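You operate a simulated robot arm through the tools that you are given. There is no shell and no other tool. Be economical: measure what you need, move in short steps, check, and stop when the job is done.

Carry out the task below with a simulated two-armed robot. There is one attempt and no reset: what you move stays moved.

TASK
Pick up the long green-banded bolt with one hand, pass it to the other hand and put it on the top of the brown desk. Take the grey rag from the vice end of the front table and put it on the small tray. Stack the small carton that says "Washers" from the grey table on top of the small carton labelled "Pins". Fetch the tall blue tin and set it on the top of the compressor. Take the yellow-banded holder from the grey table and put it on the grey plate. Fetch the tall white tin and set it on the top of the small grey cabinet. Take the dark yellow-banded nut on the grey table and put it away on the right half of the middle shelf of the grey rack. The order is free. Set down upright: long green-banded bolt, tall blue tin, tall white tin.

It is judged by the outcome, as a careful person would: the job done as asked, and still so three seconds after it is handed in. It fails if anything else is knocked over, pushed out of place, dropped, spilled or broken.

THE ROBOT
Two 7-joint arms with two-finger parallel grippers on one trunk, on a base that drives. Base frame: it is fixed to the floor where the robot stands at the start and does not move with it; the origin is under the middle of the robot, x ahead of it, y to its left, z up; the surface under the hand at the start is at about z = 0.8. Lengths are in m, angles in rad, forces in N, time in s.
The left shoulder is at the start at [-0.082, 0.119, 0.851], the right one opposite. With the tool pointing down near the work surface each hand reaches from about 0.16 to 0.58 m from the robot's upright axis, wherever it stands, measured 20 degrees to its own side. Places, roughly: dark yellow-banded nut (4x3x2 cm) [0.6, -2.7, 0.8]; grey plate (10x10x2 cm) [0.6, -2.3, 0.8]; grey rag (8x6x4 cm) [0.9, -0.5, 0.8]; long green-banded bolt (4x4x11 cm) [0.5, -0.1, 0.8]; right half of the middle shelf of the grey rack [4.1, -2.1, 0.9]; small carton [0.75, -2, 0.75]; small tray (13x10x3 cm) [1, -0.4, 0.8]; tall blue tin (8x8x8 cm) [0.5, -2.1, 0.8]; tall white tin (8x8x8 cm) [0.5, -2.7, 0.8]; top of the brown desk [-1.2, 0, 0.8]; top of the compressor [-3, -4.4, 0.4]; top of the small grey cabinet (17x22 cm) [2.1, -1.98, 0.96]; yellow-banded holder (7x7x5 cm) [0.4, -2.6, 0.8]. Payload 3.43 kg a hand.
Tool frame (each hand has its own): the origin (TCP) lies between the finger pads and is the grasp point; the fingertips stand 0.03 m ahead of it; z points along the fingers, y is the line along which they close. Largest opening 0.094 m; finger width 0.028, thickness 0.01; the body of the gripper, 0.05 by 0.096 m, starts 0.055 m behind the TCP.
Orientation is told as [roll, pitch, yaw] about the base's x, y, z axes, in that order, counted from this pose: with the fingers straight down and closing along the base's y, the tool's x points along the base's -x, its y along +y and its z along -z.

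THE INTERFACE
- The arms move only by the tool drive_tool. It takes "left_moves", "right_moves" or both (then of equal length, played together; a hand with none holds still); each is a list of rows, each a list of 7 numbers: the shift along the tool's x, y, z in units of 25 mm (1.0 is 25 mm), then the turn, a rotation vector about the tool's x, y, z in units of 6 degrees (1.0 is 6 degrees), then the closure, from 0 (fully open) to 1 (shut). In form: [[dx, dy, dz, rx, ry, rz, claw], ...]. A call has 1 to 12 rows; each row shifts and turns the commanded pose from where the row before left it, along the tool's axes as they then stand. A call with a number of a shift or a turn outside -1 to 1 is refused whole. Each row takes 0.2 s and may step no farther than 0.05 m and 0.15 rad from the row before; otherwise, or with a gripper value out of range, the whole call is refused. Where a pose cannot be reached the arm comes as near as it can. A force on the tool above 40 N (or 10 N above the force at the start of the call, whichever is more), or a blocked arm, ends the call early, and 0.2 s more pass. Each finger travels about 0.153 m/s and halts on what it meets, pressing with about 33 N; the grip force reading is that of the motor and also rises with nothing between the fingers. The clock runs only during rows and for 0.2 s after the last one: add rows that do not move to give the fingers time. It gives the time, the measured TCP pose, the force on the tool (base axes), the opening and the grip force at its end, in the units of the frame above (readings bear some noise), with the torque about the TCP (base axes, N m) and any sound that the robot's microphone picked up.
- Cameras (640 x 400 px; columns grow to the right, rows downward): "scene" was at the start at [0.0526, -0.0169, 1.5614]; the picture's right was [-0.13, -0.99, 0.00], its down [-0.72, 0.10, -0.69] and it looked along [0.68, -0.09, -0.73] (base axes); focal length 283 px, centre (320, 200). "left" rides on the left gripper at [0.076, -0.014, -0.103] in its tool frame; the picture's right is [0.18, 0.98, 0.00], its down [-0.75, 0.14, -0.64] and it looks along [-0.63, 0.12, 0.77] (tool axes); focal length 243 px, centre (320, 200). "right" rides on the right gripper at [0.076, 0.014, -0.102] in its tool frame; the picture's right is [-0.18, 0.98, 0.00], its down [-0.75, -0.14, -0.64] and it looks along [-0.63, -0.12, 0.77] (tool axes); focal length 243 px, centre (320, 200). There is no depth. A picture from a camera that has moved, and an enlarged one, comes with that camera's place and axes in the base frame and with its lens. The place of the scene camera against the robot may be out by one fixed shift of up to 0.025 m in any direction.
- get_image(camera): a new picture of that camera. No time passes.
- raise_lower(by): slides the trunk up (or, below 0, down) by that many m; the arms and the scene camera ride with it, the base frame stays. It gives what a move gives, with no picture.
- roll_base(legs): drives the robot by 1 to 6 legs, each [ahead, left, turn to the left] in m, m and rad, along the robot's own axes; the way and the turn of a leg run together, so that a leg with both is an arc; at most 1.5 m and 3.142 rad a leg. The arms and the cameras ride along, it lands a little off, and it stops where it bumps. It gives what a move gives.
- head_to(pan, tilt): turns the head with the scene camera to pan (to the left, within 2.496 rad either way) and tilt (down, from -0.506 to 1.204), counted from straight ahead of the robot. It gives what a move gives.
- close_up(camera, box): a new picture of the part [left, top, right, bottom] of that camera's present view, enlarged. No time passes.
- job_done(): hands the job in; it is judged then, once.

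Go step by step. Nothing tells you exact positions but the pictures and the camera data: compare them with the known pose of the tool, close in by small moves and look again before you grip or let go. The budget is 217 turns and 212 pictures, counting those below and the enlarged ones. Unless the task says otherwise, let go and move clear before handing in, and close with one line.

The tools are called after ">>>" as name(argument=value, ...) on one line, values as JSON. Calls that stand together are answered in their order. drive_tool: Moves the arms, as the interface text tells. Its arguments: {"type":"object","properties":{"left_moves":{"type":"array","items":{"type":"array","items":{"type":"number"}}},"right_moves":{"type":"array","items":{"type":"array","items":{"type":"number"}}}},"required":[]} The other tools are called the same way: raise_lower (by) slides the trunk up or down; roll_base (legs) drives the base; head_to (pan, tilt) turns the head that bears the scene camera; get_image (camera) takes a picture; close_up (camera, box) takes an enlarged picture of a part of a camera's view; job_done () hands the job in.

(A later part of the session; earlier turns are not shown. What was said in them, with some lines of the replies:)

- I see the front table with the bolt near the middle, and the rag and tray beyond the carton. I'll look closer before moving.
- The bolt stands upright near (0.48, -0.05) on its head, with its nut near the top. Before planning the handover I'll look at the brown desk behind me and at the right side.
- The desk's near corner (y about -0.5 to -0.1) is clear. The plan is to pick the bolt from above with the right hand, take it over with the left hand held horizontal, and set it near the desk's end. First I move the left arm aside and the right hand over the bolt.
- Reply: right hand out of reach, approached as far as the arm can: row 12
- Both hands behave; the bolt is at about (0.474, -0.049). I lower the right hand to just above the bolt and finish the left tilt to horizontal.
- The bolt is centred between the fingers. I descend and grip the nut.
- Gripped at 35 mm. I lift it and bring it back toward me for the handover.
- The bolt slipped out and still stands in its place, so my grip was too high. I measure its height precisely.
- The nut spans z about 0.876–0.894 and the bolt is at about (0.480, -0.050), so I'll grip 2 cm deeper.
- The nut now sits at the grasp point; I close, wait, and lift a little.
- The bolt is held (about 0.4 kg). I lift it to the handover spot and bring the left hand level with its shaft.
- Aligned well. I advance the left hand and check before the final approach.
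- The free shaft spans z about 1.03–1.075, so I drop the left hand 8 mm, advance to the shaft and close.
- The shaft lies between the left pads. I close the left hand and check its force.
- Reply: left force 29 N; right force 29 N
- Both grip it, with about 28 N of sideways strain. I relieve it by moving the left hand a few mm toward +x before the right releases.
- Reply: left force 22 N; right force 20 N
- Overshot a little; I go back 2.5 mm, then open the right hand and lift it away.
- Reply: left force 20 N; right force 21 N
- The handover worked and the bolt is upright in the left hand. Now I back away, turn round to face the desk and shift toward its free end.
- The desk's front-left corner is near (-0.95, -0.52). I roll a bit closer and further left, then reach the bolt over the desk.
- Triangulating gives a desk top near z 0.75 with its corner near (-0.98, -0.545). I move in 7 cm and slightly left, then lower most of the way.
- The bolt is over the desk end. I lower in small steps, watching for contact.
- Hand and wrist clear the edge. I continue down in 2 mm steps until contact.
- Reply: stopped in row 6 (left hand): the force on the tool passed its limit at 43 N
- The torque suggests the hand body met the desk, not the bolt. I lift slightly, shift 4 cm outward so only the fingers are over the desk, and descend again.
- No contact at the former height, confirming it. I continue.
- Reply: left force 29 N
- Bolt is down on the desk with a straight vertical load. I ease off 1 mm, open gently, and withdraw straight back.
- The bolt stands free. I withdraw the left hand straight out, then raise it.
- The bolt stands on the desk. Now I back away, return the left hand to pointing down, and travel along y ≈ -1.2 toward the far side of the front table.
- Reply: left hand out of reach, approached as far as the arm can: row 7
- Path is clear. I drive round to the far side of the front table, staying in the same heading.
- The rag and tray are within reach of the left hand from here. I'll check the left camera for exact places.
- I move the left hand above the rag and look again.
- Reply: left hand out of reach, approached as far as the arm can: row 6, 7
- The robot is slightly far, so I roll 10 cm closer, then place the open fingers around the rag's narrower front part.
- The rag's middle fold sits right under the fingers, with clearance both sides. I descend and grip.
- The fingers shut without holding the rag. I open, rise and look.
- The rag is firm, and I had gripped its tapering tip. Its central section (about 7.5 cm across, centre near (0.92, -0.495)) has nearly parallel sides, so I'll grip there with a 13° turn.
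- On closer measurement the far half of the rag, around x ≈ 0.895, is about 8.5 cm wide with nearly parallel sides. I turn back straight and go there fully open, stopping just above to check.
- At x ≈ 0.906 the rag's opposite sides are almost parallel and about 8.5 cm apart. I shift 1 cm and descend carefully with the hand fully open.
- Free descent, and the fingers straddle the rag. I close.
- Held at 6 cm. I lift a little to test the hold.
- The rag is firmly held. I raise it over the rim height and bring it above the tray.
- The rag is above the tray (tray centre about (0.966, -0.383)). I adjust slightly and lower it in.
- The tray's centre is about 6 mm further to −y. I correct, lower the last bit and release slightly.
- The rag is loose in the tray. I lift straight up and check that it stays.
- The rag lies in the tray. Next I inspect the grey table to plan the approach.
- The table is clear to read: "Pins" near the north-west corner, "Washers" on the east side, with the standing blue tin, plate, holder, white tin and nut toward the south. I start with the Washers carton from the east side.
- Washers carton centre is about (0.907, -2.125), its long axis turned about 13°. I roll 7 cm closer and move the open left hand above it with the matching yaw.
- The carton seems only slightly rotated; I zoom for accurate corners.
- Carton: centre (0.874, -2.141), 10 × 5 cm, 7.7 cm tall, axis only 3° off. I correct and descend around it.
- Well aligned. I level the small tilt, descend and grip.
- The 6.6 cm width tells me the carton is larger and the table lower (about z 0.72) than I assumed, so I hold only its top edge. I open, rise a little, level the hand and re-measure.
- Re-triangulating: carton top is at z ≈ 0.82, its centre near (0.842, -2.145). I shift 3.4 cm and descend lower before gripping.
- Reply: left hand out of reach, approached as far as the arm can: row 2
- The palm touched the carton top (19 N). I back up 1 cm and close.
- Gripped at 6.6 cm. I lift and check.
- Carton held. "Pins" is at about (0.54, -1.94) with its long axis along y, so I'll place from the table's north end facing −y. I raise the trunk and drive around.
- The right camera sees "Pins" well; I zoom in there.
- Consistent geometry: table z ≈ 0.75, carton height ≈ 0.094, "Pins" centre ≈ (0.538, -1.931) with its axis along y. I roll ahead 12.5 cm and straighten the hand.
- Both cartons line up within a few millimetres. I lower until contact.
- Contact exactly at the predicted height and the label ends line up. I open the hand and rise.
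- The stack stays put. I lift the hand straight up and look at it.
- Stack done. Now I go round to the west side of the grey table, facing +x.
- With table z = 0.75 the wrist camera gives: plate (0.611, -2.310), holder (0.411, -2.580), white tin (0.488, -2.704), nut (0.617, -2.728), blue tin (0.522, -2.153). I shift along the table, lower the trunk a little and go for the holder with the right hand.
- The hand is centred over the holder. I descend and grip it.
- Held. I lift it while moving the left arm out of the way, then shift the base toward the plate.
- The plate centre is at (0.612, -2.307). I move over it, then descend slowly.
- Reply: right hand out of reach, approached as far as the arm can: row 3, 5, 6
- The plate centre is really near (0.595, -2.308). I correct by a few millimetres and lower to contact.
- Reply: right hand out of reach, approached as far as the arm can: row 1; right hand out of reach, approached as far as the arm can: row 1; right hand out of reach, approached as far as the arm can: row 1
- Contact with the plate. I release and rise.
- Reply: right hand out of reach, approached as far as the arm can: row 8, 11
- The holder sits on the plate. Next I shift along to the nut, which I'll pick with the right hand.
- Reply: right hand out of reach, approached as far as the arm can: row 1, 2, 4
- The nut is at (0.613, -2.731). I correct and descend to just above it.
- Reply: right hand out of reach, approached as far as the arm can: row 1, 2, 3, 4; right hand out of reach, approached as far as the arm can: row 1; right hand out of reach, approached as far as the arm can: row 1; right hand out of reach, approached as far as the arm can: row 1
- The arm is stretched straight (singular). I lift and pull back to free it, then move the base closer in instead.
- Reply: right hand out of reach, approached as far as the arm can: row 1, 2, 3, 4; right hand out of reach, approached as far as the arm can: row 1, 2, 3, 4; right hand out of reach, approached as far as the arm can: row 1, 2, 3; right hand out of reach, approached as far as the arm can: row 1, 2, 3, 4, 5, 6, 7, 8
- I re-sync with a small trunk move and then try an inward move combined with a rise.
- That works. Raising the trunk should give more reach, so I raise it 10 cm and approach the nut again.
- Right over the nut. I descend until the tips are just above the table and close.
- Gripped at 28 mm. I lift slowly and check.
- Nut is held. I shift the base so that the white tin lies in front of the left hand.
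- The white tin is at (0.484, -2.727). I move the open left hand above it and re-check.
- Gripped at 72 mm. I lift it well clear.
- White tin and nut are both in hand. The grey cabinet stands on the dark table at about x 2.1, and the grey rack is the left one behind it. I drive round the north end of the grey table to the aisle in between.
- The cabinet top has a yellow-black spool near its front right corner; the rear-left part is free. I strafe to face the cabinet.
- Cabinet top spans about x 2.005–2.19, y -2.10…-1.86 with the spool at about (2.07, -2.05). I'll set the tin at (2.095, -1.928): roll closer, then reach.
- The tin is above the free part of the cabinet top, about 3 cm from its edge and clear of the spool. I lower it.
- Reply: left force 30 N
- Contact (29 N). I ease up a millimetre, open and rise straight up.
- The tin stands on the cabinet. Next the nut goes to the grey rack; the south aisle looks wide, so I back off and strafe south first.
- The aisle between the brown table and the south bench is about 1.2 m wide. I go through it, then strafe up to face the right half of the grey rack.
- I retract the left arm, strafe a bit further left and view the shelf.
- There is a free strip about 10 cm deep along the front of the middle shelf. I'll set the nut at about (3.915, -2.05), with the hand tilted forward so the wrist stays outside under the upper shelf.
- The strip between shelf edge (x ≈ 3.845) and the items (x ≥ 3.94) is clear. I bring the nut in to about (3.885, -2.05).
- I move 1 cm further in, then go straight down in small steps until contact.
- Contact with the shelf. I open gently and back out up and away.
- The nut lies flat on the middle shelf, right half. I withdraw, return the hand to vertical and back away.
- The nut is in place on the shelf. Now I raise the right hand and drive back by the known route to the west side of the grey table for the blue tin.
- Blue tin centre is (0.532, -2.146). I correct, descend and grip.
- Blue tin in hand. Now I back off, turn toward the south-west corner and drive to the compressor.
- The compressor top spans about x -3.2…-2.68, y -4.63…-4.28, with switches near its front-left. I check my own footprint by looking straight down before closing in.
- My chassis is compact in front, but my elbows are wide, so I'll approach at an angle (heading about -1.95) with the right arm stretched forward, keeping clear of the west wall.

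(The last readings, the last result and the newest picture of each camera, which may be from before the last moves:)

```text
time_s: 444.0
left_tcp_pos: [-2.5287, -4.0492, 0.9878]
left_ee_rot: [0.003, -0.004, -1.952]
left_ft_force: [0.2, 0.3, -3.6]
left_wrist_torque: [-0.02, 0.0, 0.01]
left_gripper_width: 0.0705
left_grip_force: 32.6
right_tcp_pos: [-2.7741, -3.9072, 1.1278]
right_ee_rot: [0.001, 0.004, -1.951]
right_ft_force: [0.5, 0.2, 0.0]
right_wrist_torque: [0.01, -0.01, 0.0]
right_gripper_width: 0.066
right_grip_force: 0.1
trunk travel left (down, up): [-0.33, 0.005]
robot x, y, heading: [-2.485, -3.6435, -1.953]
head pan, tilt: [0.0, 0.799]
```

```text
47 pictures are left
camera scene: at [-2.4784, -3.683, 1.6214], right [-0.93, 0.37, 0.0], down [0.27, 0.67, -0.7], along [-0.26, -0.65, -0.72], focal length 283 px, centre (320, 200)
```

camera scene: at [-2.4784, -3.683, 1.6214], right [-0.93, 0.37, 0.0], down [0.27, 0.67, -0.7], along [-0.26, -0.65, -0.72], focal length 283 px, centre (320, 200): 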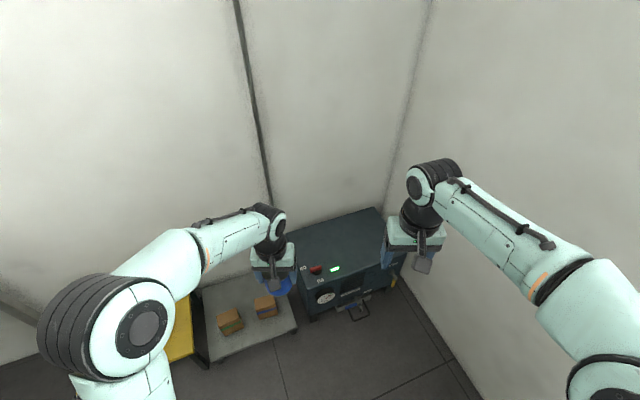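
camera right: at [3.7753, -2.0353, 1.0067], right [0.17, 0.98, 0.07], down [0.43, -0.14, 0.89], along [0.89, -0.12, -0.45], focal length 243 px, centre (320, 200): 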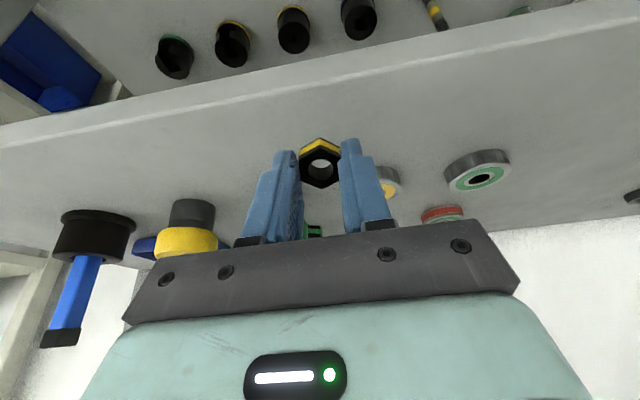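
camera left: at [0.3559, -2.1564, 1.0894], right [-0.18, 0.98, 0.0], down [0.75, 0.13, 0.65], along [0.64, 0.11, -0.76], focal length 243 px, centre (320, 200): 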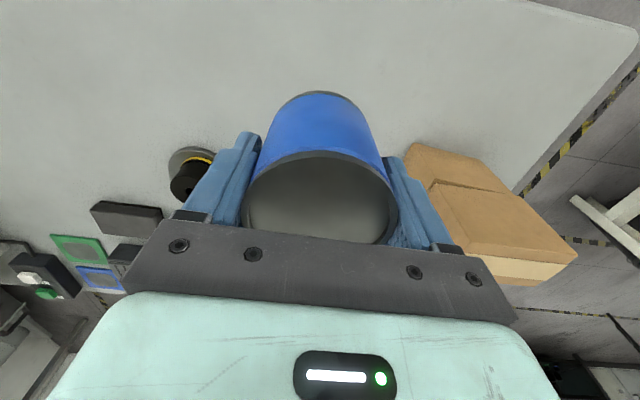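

I stretch the right arm forward to narrow my elbow span before moving in, and look down from above to check.

>>> drive_tool(right_moves=[[-1, 0.2, 0, 0, 0, 0, 0.5], [-1, 0.2, 0, 0, 0, 0, 0.5], [-1, 0.2, 0, 0, 0, 0, 0.5], [-1, 0.2, 0, 0, 0, 0, 0.5], [-1, 0.2, 0, 0, 0, 0, 0.5], [0, 0, 0, 0, 0, 0, 0.5]])

>>> head_to(pan=-0.4, tilt=1.1)

>>> get_image(camera="scene")

```text
time_s: 445.4
left_tcp_pos: [-2.5289, -4.0488, 0.9872]
left_ee_rot: [0.003, -0.002, -1.954]
left_ft_force: [0.2, 0.4, -3.9]
left_wrist_torque: [-0.01, 0.01, 0.04]
left_gripper_width: 0.0708
left_grip_force: 33.0
right_tcp_pos: [-2.7961, -4.0331, 1.1263]
right_ee_rot: [0.001, 0.004, -1.95]
right_ft_force: [-0.7, 0.0, 0.2]
right_wrist_torque: [0.0, 0.01, -0.02]
right_gripper_width: 0.0472
right_grip_force: 0.0
trunk travel left (down, up): [-0.33, 0.005]
robot x, y, heading: [-2.4837, -3.6416, -1.951]
head pan, tilt: [0.0, 0.799]
```

```text
time_s: 446.3
left_tcp_pos: [-2.5289, -4.0497, 0.9874]
left_ee_rot: [0.002, -0.004, -1.953]
left_ft_force: [0.2, 0.4, -2.8]
left_wrist_torque: [-0.02, 0.0, 0.0]
left_gripper_width: 0.0706
left_grip_force: 32.4
right_tcp_pos: [-2.7948, -4.0325, 1.1281]
right_ee_rot: [0.0, 0.002, -1.95]
right_ft_force: [-0.6, -0.4, 0.0]
right_wrist_torque: [0.04, -0.02, 0.01]
right_gripper_width: 0.0469
right_grip_force: 0.0
trunk travel left (down, up): [-0.33, 0.005]
robot x, y, heading: [-2.4835, -3.6438, -1.949]
head pan, tilt: [-0.4, 1.1]
```

```text
46 pictures are left
camera scene: at [-2.4928, -3.6531, 1.5998], right [-0.71, 0.7, 0.0], down [0.63, 0.63, -0.45], along [-0.32, -0.32, -0.89], focal length 283 px, centre (320, 200)
```

scene: 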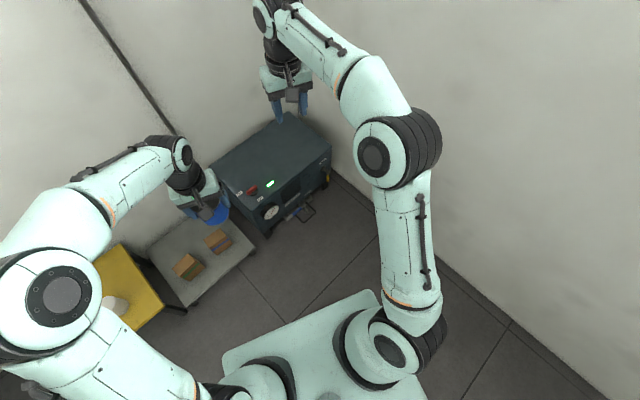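

The right elbow is now tucked. I move in to about (-2.68, -3.87), then lower the trunk.

>>> roll_base(legs=[[0.283, -0.099, 0.05]])

>>> raise_lower(by=-0.3)

>>> head_to(pan=0.0, tilt=0.9)

>>> get_image(camera="scene")

>>> get_image(camera="right")

>>> get_image(camera="left")

```text
time_s: 448.3
left_tcp_pos: [-2.6984, -4.2794, 0.9869]
left_ee_rot: [0.001, -0.004, -1.905]
left_ft_force: [-0.1, -0.6, -2.8]
left_wrist_torque: [-0.01, -0.01, 0.02]
left_gripper_width: 0.0708
left_grip_force: 32.8
right_tcp_pos: [-2.9659, -4.2758, 1.1266]
right_ee_rot: [-0.001, 0.005, -1.903]
right_ft_force: [-0.9, 0.4, 0.0]
right_wrist_torque: [-0.02, 0.0, 0.0]
right_gripper_width: 0.0469
right_grip_force: 0.0
trunk travel left (down, up): [-0.33, 0.005]
robot x, y, heading: [-2.6647, -3.8707, -1.903]
head pan, tilt: [-0.4, 1.1]
```

```text
time_s: 451.3
left_tcp_pos: [-2.699, -4.2799, 0.6885]
left_ee_rot: [0.001, -0.002, -1.907]
left_ft_force: [0.4, 0.0, -2.8]
left_wrist_torque: [-0.03, -0.02, -0.01]
left_gripper_width: 0.0703
left_grip_force: 33.6
right_tcp_pos: [-2.9668, -4.2759, 0.8278]
right_ee_rot: [0.0, 0.003, -1.902]
right_ft_force: [-0.8, 0.0, 0.0]
right_wrist_torque: [0.01, -0.02, -0.03]
right_gripper_width: 0.0471
right_grip_force: 0.1
trunk travel left (down, up): [-0.03, 0.305]
robot x, y, heading: [-2.6723, -3.8747, -1.905]
head pan, tilt: [-0.4, 1.1]
```

```text
time_s: 452.2
left_tcp_pos: [-2.6983, -4.28, 0.6884]
left_ee_rot: [0.003, -0.002, -1.904]
left_ft_force: [0.1, -0.2, -2.9]
left_wrist_torque: [0.01, 0.01, -0.04]
left_gripper_width: 0.0704
left_grip_force: 33.0
right_tcp_pos: [-2.9654, -4.2758, 0.827]
right_ee_rot: [-0.002, 0.003, -1.904]
right_ft_force: [-0.2, 0.4, -0.1]
right_wrist_torque: [-0.01, -0.04, 0.01]
right_gripper_width: 0.0469
right_grip_force: 0.0
trunk travel left (down, up): [-0.03, 0.305]
robot x, y, heading: [-2.6737, -3.8758, -1.9]
head pan, tilt: [0.0, 0.901]
```

```text
45 pictures are left
camera scene: at [-2.6791, -3.9506, 1.301], right [-0.95, 0.33, 0.0], down [0.26, 0.74, -0.62], along [-0.2, -0.59, -0.78], focal length 283 px, centre (320, 200)
```

scene: 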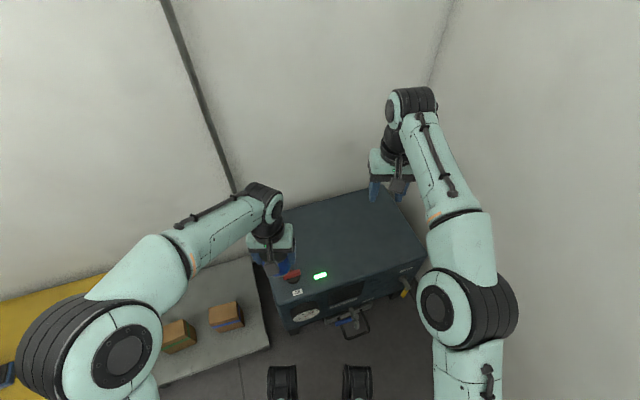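

```text
44 pictures are left
camera right: at [-2.9279, -4.2096, 0.9297], right [0.87, -0.49, 0.0], down [-0.38, -0.67, 0.64], along [-0.32, -0.56, -0.77], focal length 243 px, centre (320, 200)
```

right: 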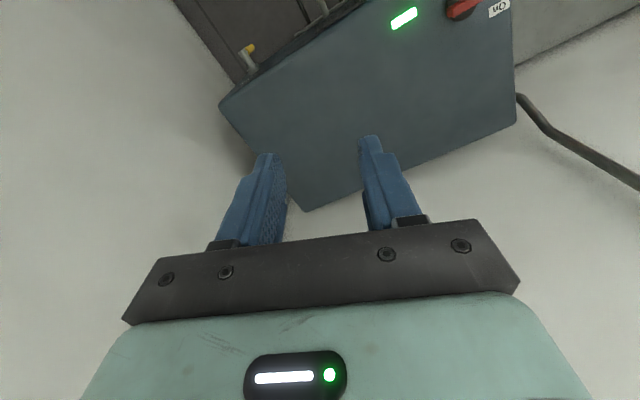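

```text
43 pictures are left
camera left: at [-2.6868, -4.2024, 0.7894], right [0.99, -0.15, 0.0], down [-0.11, -0.76, 0.65], along [-0.09, -0.64, -0.76], focal length 243 px, centre (320, 200)
```

left: 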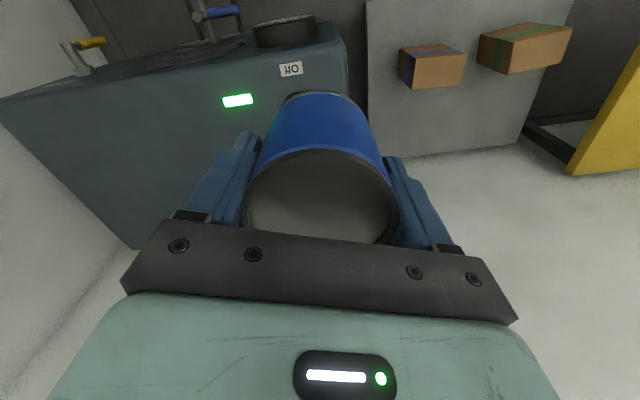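

Placement target is (-2.885, -4.375), clear of the switches. I raise the right hand out of the way first, then bring the tin across.

>>> drive_tool(right_moves=[[0, 0, -1, 0, 0, 0, 0.5], [0, 0, -1, 0, 0, 0, 0.5], [0, 0, -1, 0, 0, 0, 0.5], [0, 0, -1, 0, 0, 0, 0.5], [0, 0, -1, 0, 0, 0, 0.5], [0, 0, -1, 0, 0, 0, 0.5], [0, 0, -1, 0, 0, 0, 0.5], [0, 0, -1, 0, 0, 0, 0.5], [0, 0, 0, 0, 0, 0, 0.5]])

>>> drive_tool(left_moves=[[-0.75, -0.73, 0, 0, 0, 0, 1], [-0.75, -0.73, 0, 0, 0, 0, 1], [-0.75, -0.73, 0, 0, 0, 0, 1], [-0.75, -0.73, 0, 0, 0, 0, 1], [-0.75, -0.73, 0, 0, 0, 0, 1], [-0.75, -0.73, 0, 0, 0, 0, 1], [0, 0, 0, 0, 0, 0, 1]])

>>> get_image(camera="scene")

```text
time_s: 454.2
left_tcp_pos: [-2.6979, -4.2794, 0.6877]
left_ee_rot: [0.002, -0.004, -1.904]
left_ft_force: [0.0, -0.1, -3.2]
left_wrist_torque: [0.02, 0.02, 0.03]
left_gripper_width: 0.0707
left_grip_force: 33.1
right_tcp_pos: [-2.9599, -4.2563, 0.8831]
right_ee_rot: [0.0, 0.003, -1.901]
right_ft_force: [0.3, 0.5, -0.3]
right_wrist_torque: [0.01, 0.01, 0.0]
right_gripper_width: 0.0469
right_grip_force: 0.0
right hand out of reach, approached as far as the arm can: row 2, 3, 4, 5, 6, 7, 8
trunk travel left (down, up): [-0.03, 0.305]
robot x, y, heading: [-2.673, -3.8701, -1.902]
head pan, tilt: [0.0, 0.901]
```

```text
time_s: 455.8
left_tcp_pos: [-2.8382, -4.3497, 0.6871]
left_ee_rot: [0.003, 0.0, -1.905]
left_ft_force: [0.3, -0.5, -3.6]
left_wrist_torque: [-0.01, 0.03, -0.01]
left_gripper_width: 0.0705
left_grip_force: 32.8
right_tcp_pos: [-2.9601, -4.2562, 0.8823]
right_ee_rot: [-0.001, 0.002, -1.904]
right_ft_force: [0.1, -0.3, -0.1]
right_wrist_torque: [-0.04, -0.01, 0.01]
right_gripper_width: 0.0468
right_grip_force: 0.1
trunk travel left (down, up): [-0.03, 0.305]
robot x, y, heading: [-2.6727, -3.8735, -1.899]
head pan, tilt: [0.0, 0.901]
```

```text
42 pictures are left
camera scene: at [-2.679, -3.9506, 1.3011], right [-0.95, 0.33, 0.0], down [0.26, 0.74, -0.62], along [-0.2, -0.59, -0.78], focal length 283 px, centre (320, 200)
```

scene: 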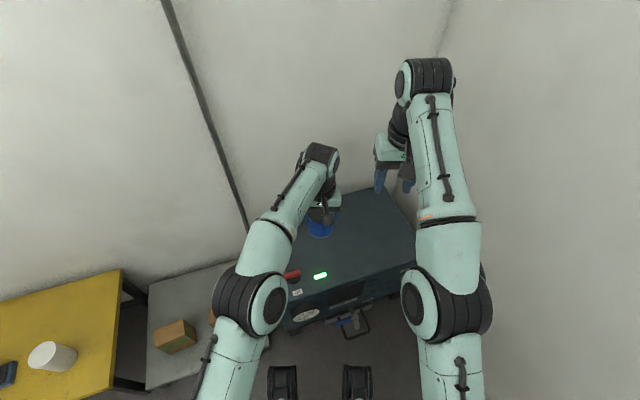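

The tin is over the compressor. I finish the lateral move and descend most of the way.

>>> drive_tool(left_moves=[[-0.78, -0.73, 0, 0, 0, 0, 1], [-0.78, -0.72, 0, 0, 0, 0, 1], [0, 0, 0.9, 0, 0, 0, 1], [0, 0, 0.9, 0, 0, 0, 1], [0, 0, 0.9, 0, 0, 0, 1], [0, 0, 0.9, 0, 0, 0, 1], [0, 0, 0.9, 0, 0, 0, 1], [0, 0, 0.9, 0, 0, 0, 1], [0, 0, 0, 0, 0, 0, 1]])

>>> get_image(camera="scene")

>>> get_image(camera="left")

```text
time_s: 457.8
left_tcp_pos: [-2.8573, -4.3532, 0.5498]
left_ee_rot: [0.002, -0.003, -1.907]
left_ft_force: [-0.3, 0.5, -3.1]
left_wrist_torque: [0.0, 0.0, 0.0]
left_gripper_width: 0.0707
left_grip_force: 33.2
left hand out of reach, approached as far as the arm can: row 1, 2
right_tcp_pos: [-2.9601, -4.2568, 0.8823]
right_ee_rot: [0.0, 0.002, -1.902]
right_ft_force: [-0.5, 1.2, -0.2]
right_wrist_torque: [0.0, 0.02, 0.0]
right_gripper_width: 0.047
right_grip_force: 0.0
trunk travel left (down, up): [-0.03, 0.305]
robot x, y, heading: [-2.6697, -3.8707, -1.903]
head pan, tilt: [0.0, 0.901]
```

```text
41 pictures are left
camera scene: at [-2.6791, -3.9507, 1.3011], right [-0.95, 0.33, 0.0], down [0.26, 0.74, -0.62], along [-0.2, -0.59, -0.78], focal length 283 px, centre (320, 200)
```

scene: 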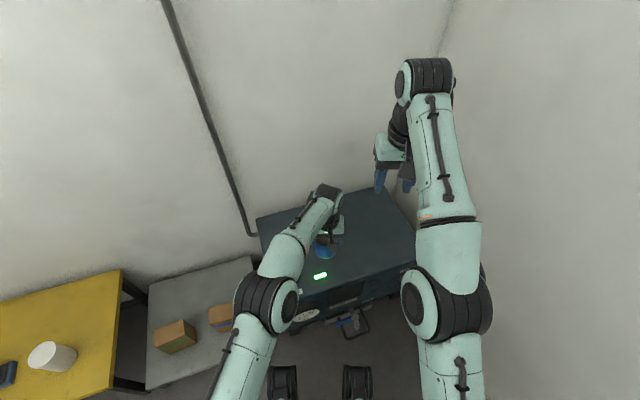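

```text
40 pictures are left
camera left: at [-2.8451, -4.2751, 0.6512], right [0.99, -0.15, 0.0], down [-0.11, -0.76, 0.65], along [-0.09, -0.64, -0.76], focal length 243 px, centre (320, 200)
```

left: 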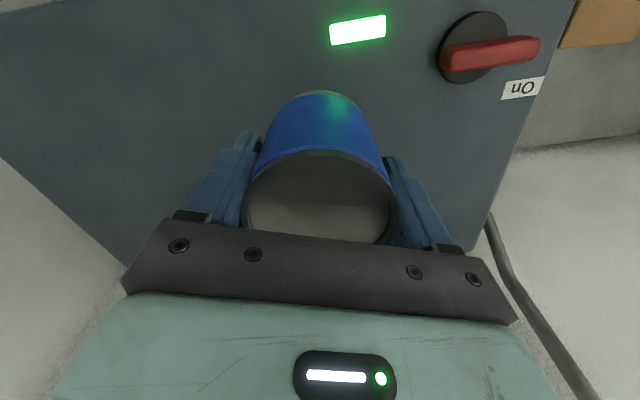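

>>> drive_tool(left_moves=[[0, 0, 0.8, 0, 0, 0, 1], [0, 0, 0.8, 0, 0, 0, 1], [0, 0, 0.8, 0, 0, 0, 1], [0, 0, 0.4, 0, 0, 0, 1], [0, 0, 0, 0, 0, 0, 1]])

>>> get_image(camera="left")

>>> close_up(camera="scene", box=[240, 180, 440, 340])

```text
time_s: 459.0
left_tcp_pos: [-2.8575, -4.3525, 0.4844]
left_ee_rot: [0.0, -0.014, -1.904]
left_ft_force: [3.5, 1.2, 29.0]
left_wrist_torque: [-0.05, 0.01, 0.08]
left_gripper_width: 0.0704
left_grip_force: 32.6
right_tcp_pos: [-2.9596, -4.2551, 0.8847]
right_ee_rot: [0.001, -0.001, -1.903]
right_ft_force: [0.0, -0.3, 0.9]
right_wrist_torque: [-0.02, 0.01, -0.02]
right_gripper_width: 0.047
right_grip_force: 0.1
trunk travel left (down, up): [-0.03, 0.305]
robot x, y, heading: [-2.6738, -3.8701, -1.901]
head pan, tilt: [0.0, 0.901]
```

```text
39 pictures are left
camera left: at [-2.8448, -4.2747, 0.5852], right [0.99, -0.15, 0.0], down [-0.11, -0.75, 0.65], along [-0.1, -0.64, -0.76], focal length 243 px, centre (320, 200)
```

left: 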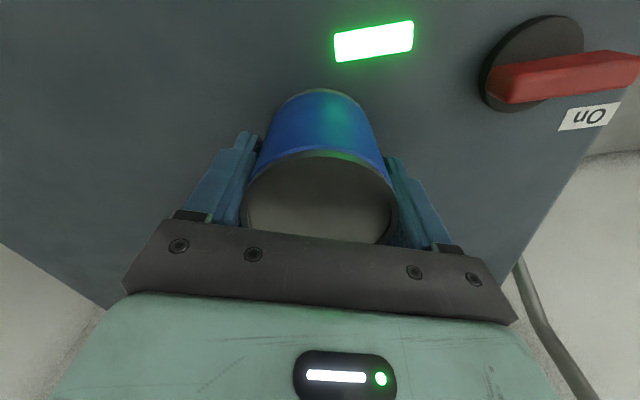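

```text
2.50 times, centred on (340, 260) of scene
camera zoom: at [-2.678, -3.9484, 1.3014], right [-0.95, 0.33, 0.0], down [0.25, 0.74, -0.62], along [-0.2, -0.59, -0.78], focal length 707 px, centre (270, 50)
```

zoom: 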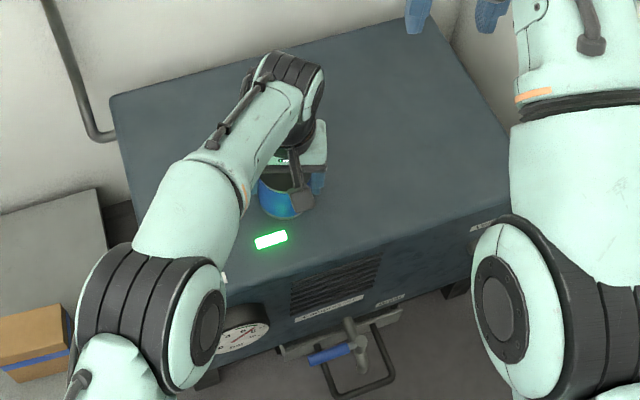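

Contact (29 N, flat): the compressor top is at z ≈ 0.43. I ease off, open, and then lift straight up with the trunk.

>>> drive_tool(left_moves=[[0, 0, -0.05, 0, 0, 0, 1], [0, 0, 0, 0, 0, 0, 0.8], [0, 0, 0, 0, 0, 0, 0.3], [0, 0, 0, 0, 0, 0, 0], [0, 0, 0, 0, 0, 0, 0]])

>>> get_image(camera="left")

```text
time_s: 460.2
left_tcp_pos: [-2.8563, -4.351, 0.4799]
left_ee_rot: [0.003, -0.002, -1.905]
left_ft_force: [-0.5, -0.2, 0.7]
left_wrist_torque: [0.0, -0.02, 0.01]
left_gripper_width: 0.0936
left_grip_force: 0.0
right_tcp_pos: [-2.9603, -4.2562, 0.8827]
right_ee_rot: [0.0, 0.002, -1.903]
right_ft_force: [0.0, 1.6, -0.1]
right_wrist_torque: [0.01, 0.01, 0.03]
right_gripper_width: 0.0471
right_grip_force: 0.1
trunk travel left (down, up): [-0.03, 0.305]
robot x, y, heading: [-2.6706, -3.8739, -1.902]
head pan, tilt: [0.0, 0.901]
```

```text
37 pictures are left
camera left: at [-2.8448, -4.2738, 0.5817], right [0.99, -0.15, 0.0], down [-0.11, -0.76, 0.64], along [-0.09, -0.64, -0.77], focal length 243 px, centre (320, 200)
```

left: 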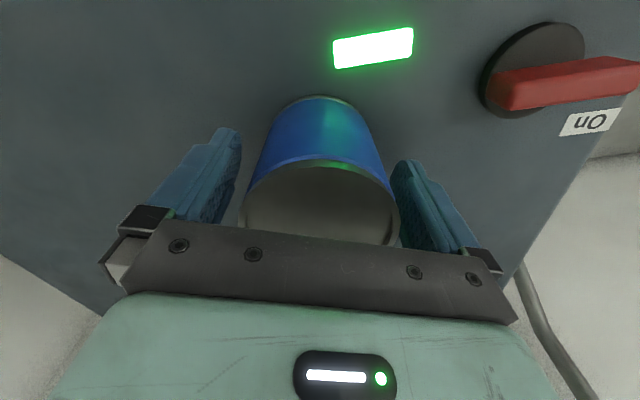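

>>> raise_lower(by=0.13)

>>> get_image(camera="left")

```text
time_s: 461.8
left_tcp_pos: [-2.8563, -4.3529, 0.6164]
left_ee_rot: [0.001, -0.016, -1.905]
left_ft_force: [-0.7, 1.2, -0.5]
left_wrist_torque: [0.0, 0.0, -0.03]
left_gripper_width: 0.0937
left_grip_force: 0.1
right_tcp_pos: [-2.9534, -4.2369, 1.0427]
right_ee_rot: [0.0, -0.045, -1.902]
right_ft_force: [-0.1, 0.7, 0.0]
right_wrist_torque: [0.0, -0.01, 0.0]
right_gripper_width: 0.0471
right_grip_force: 0.0
trunk travel left (down, up): [-0.16, 0.175]
robot x, y, heading: [-2.6728, -3.8707, -1.9]
head pan, tilt: [0.0, 0.901]
```

```text
36 pictures are left
camera left: at [-2.8443, -4.2745, 0.7176], right [0.99, -0.15, 0.0], down [-0.11, -0.75, 0.65], along [-0.1, -0.65, -0.76], focal length 243 px, centre (320, 200)
```

left: 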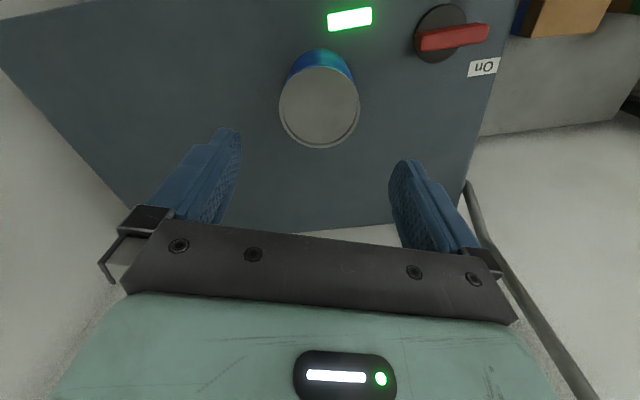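

The tin stands upright on the compressor. I raise, back away and verify the final state, including the bolt on the desk.

>>> raise_lower(by=0.15)

>>> roll_base(legs=[[-0.6, 0, 0]])

>>> head_to(pan=0.0, tilt=0.6)

>>> get_image(camera="scene")

>>> head_to(pan=-2.3, tilt=0.2)

>>> get_image(camera="scene")

>>> head_to(pan=2.2, tilt=0.25)

>>> get_image(camera="scene")

```text
time_s: 463.5
left_tcp_pos: [-2.8561, -4.353, 0.7661]
left_ee_rot: [0.001, -0.017, -1.907]
left_ft_force: [0.8, -0.6, 0.4]
left_wrist_torque: [-0.03, -0.05, -0.01]
left_gripper_width: 0.0941
left_grip_force: 0.0
right_tcp_pos: [-2.9532, -4.2361, 1.193]
right_ee_rot: [0.001, -0.044, -1.903]
right_ft_force: [0.1, 0.5, 1.1]
right_wrist_torque: [0.02, -0.01, -0.03]
right_gripper_width: 0.0465
right_grip_force: 0.2
trunk travel left (down, up): [-0.31, 0.025]
robot x, y, heading: [-2.6736, -3.8734, -1.902]
head pan, tilt: [0.0, 0.901]
```

```text
time_s: 466.9
left_tcp_pos: [-2.6599, -3.7832, 0.7664]
left_ee_rot: [-0.001, -0.015, -1.906]
left_ft_force: [-0.1, 0.0, 0.3]
left_wrist_torque: [0.03, 0.03, -0.02]
left_gripper_width: 0.094
left_grip_force: 0.2
right_tcp_pos: [-2.7575, -3.6666, 1.194]
right_ee_rot: [0.001, -0.044, -1.9]
right_ft_force: [-0.9, 0.5, -0.6]
right_wrist_torque: [-0.02, -0.03, -0.02]
right_gripper_width: 0.047
right_grip_force: 0.0
trunk travel left (down, up): [-0.31, 0.025]
robot x, y, heading: [-2.4767, -3.3017, -1.904]
head pan, tilt: [0.0, 0.901]
```

```text
time_s: 467.8
left_tcp_pos: [-2.6588, -3.7824, 0.7663]
left_ee_rot: [0.001, -0.015, -1.903]
left_ft_force: [0.0, 0.0, -1.2]
left_wrist_torque: [0.0, -0.02, 0.01]
left_gripper_width: 0.0941
left_grip_force: 0.0
right_tcp_pos: [-2.7573, -3.6668, 1.194]
right_ee_rot: [0.0, -0.045, -1.9]
right_ft_force: [0.6, -0.2, -0.9]
right_wrist_torque: [-0.05, -0.02, -0.01]
right_gripper_width: 0.047
right_grip_force: 0.0
trunk travel left (down, up): [-0.31, 0.025]
robot x, y, heading: [-2.475, -3.3, -1.899]
head pan, tilt: [0.0, 0.6]
```

```text
35 pictures are left
camera scene: at [-2.4723, -3.3496, 1.6182], right [-0.95, 0.32, 0.0], down [0.18, 0.53, -0.82], along [-0.27, -0.78, -0.57], focal length 283 px, centre (320, 200)
```

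scene: 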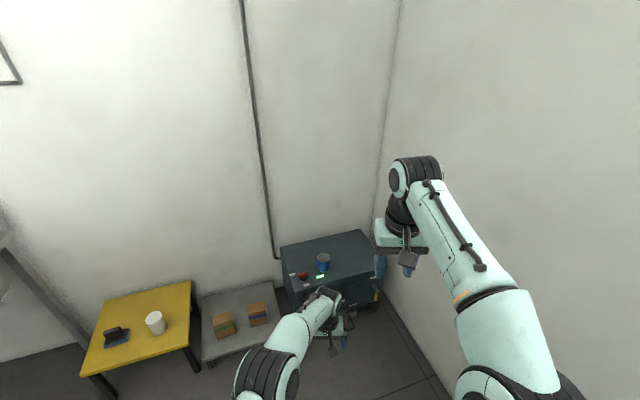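

```text
time_s: 469.9
left_tcp_pos: [-2.659, -3.7824, 0.7672]
left_ee_rot: [-0.002, -0.019, -1.904]
left_ft_force: [-0.3, -0.7, -0.4]
left_wrist_torque: [-0.05, 0.01, -0.02]
left_gripper_width: 0.0941
left_grip_force: 0.0
right_tcp_pos: [-2.7567, -3.6676, 1.1922]
right_ee_rot: [0.001, -0.044, -1.901]
right_ft_force: [0.8, -1.0, 0.3]
right_wrist_torque: [-0.03, 0.02, 0.01]
right_gripper_width: 0.0471
right_grip_force: 0.0
trunk travel left (down, up): [-0.31, 0.025]
robot x, y, heading: [-2.4716, -3.3026, -1.902]
head pan, tilt: [-2.3, 0.201]
```

```text
34 pictures are left
camera scene: at [-2.4891, -3.1846, 1.655], right [0.87, 0.49, 0.0], down [0.1, -0.17, -0.98], along [-0.48, 0.85, -0.2], focal length 283 px, centre (320, 200)
```

scene: 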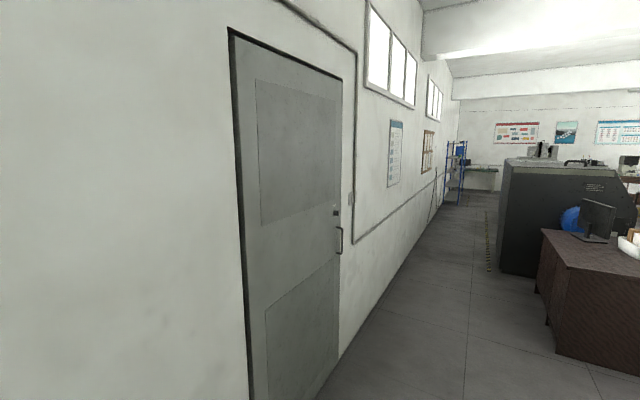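

```text
time_s: 473.5
left_tcp_pos: [-2.6603, -3.7831, 0.7659]
left_ee_rot: [0.001, -0.017, -1.903]
left_ft_force: [-0.6, -0.4, -0.7]
left_wrist_torque: [0.01, 0.01, 0.0]
left_gripper_width: 0.094
left_grip_force: 0.1
right_tcp_pos: [-2.7565, -3.6675, 1.1924]
right_ee_rot: [0.0, -0.043, -1.9]
right_ft_force: [0.0, 0.3, 0.2]
right_wrist_torque: [0.0, 0.01, 0.02]
right_gripper_width: 0.0473
right_grip_force: 0.1
trunk travel left (down, up): [-0.31, 0.025]
robot x, y, heading: [-2.476, -3.3033, -1.906]
head pan, tilt: [2.201, 0.25]
```

```text
33 pictures are left
camera scene: at [-2.3543, -3.2384, 1.6505], right [0.29, -0.96, 0.0], down [-0.24, -0.07, -0.97], along [0.93, 0.29, -0.25], focal length 283 px, centre (320, 200)
```

scene: 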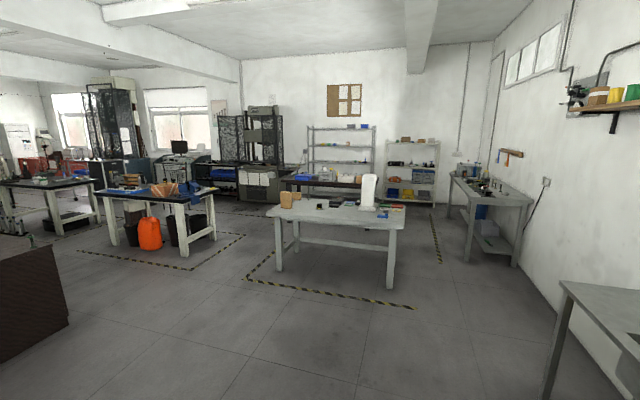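

All seven items have been placed, both hands are empty and clear, and the bolt was still upright on the desk in my later views. I'm handing in the job.

>>> job_done()

```text
The job is handed in.
```

All seven tasks are done and handed in: the bolt, blue tin and white tin stand upright, and the rag, Washers carton, holder and nut are where you asked.
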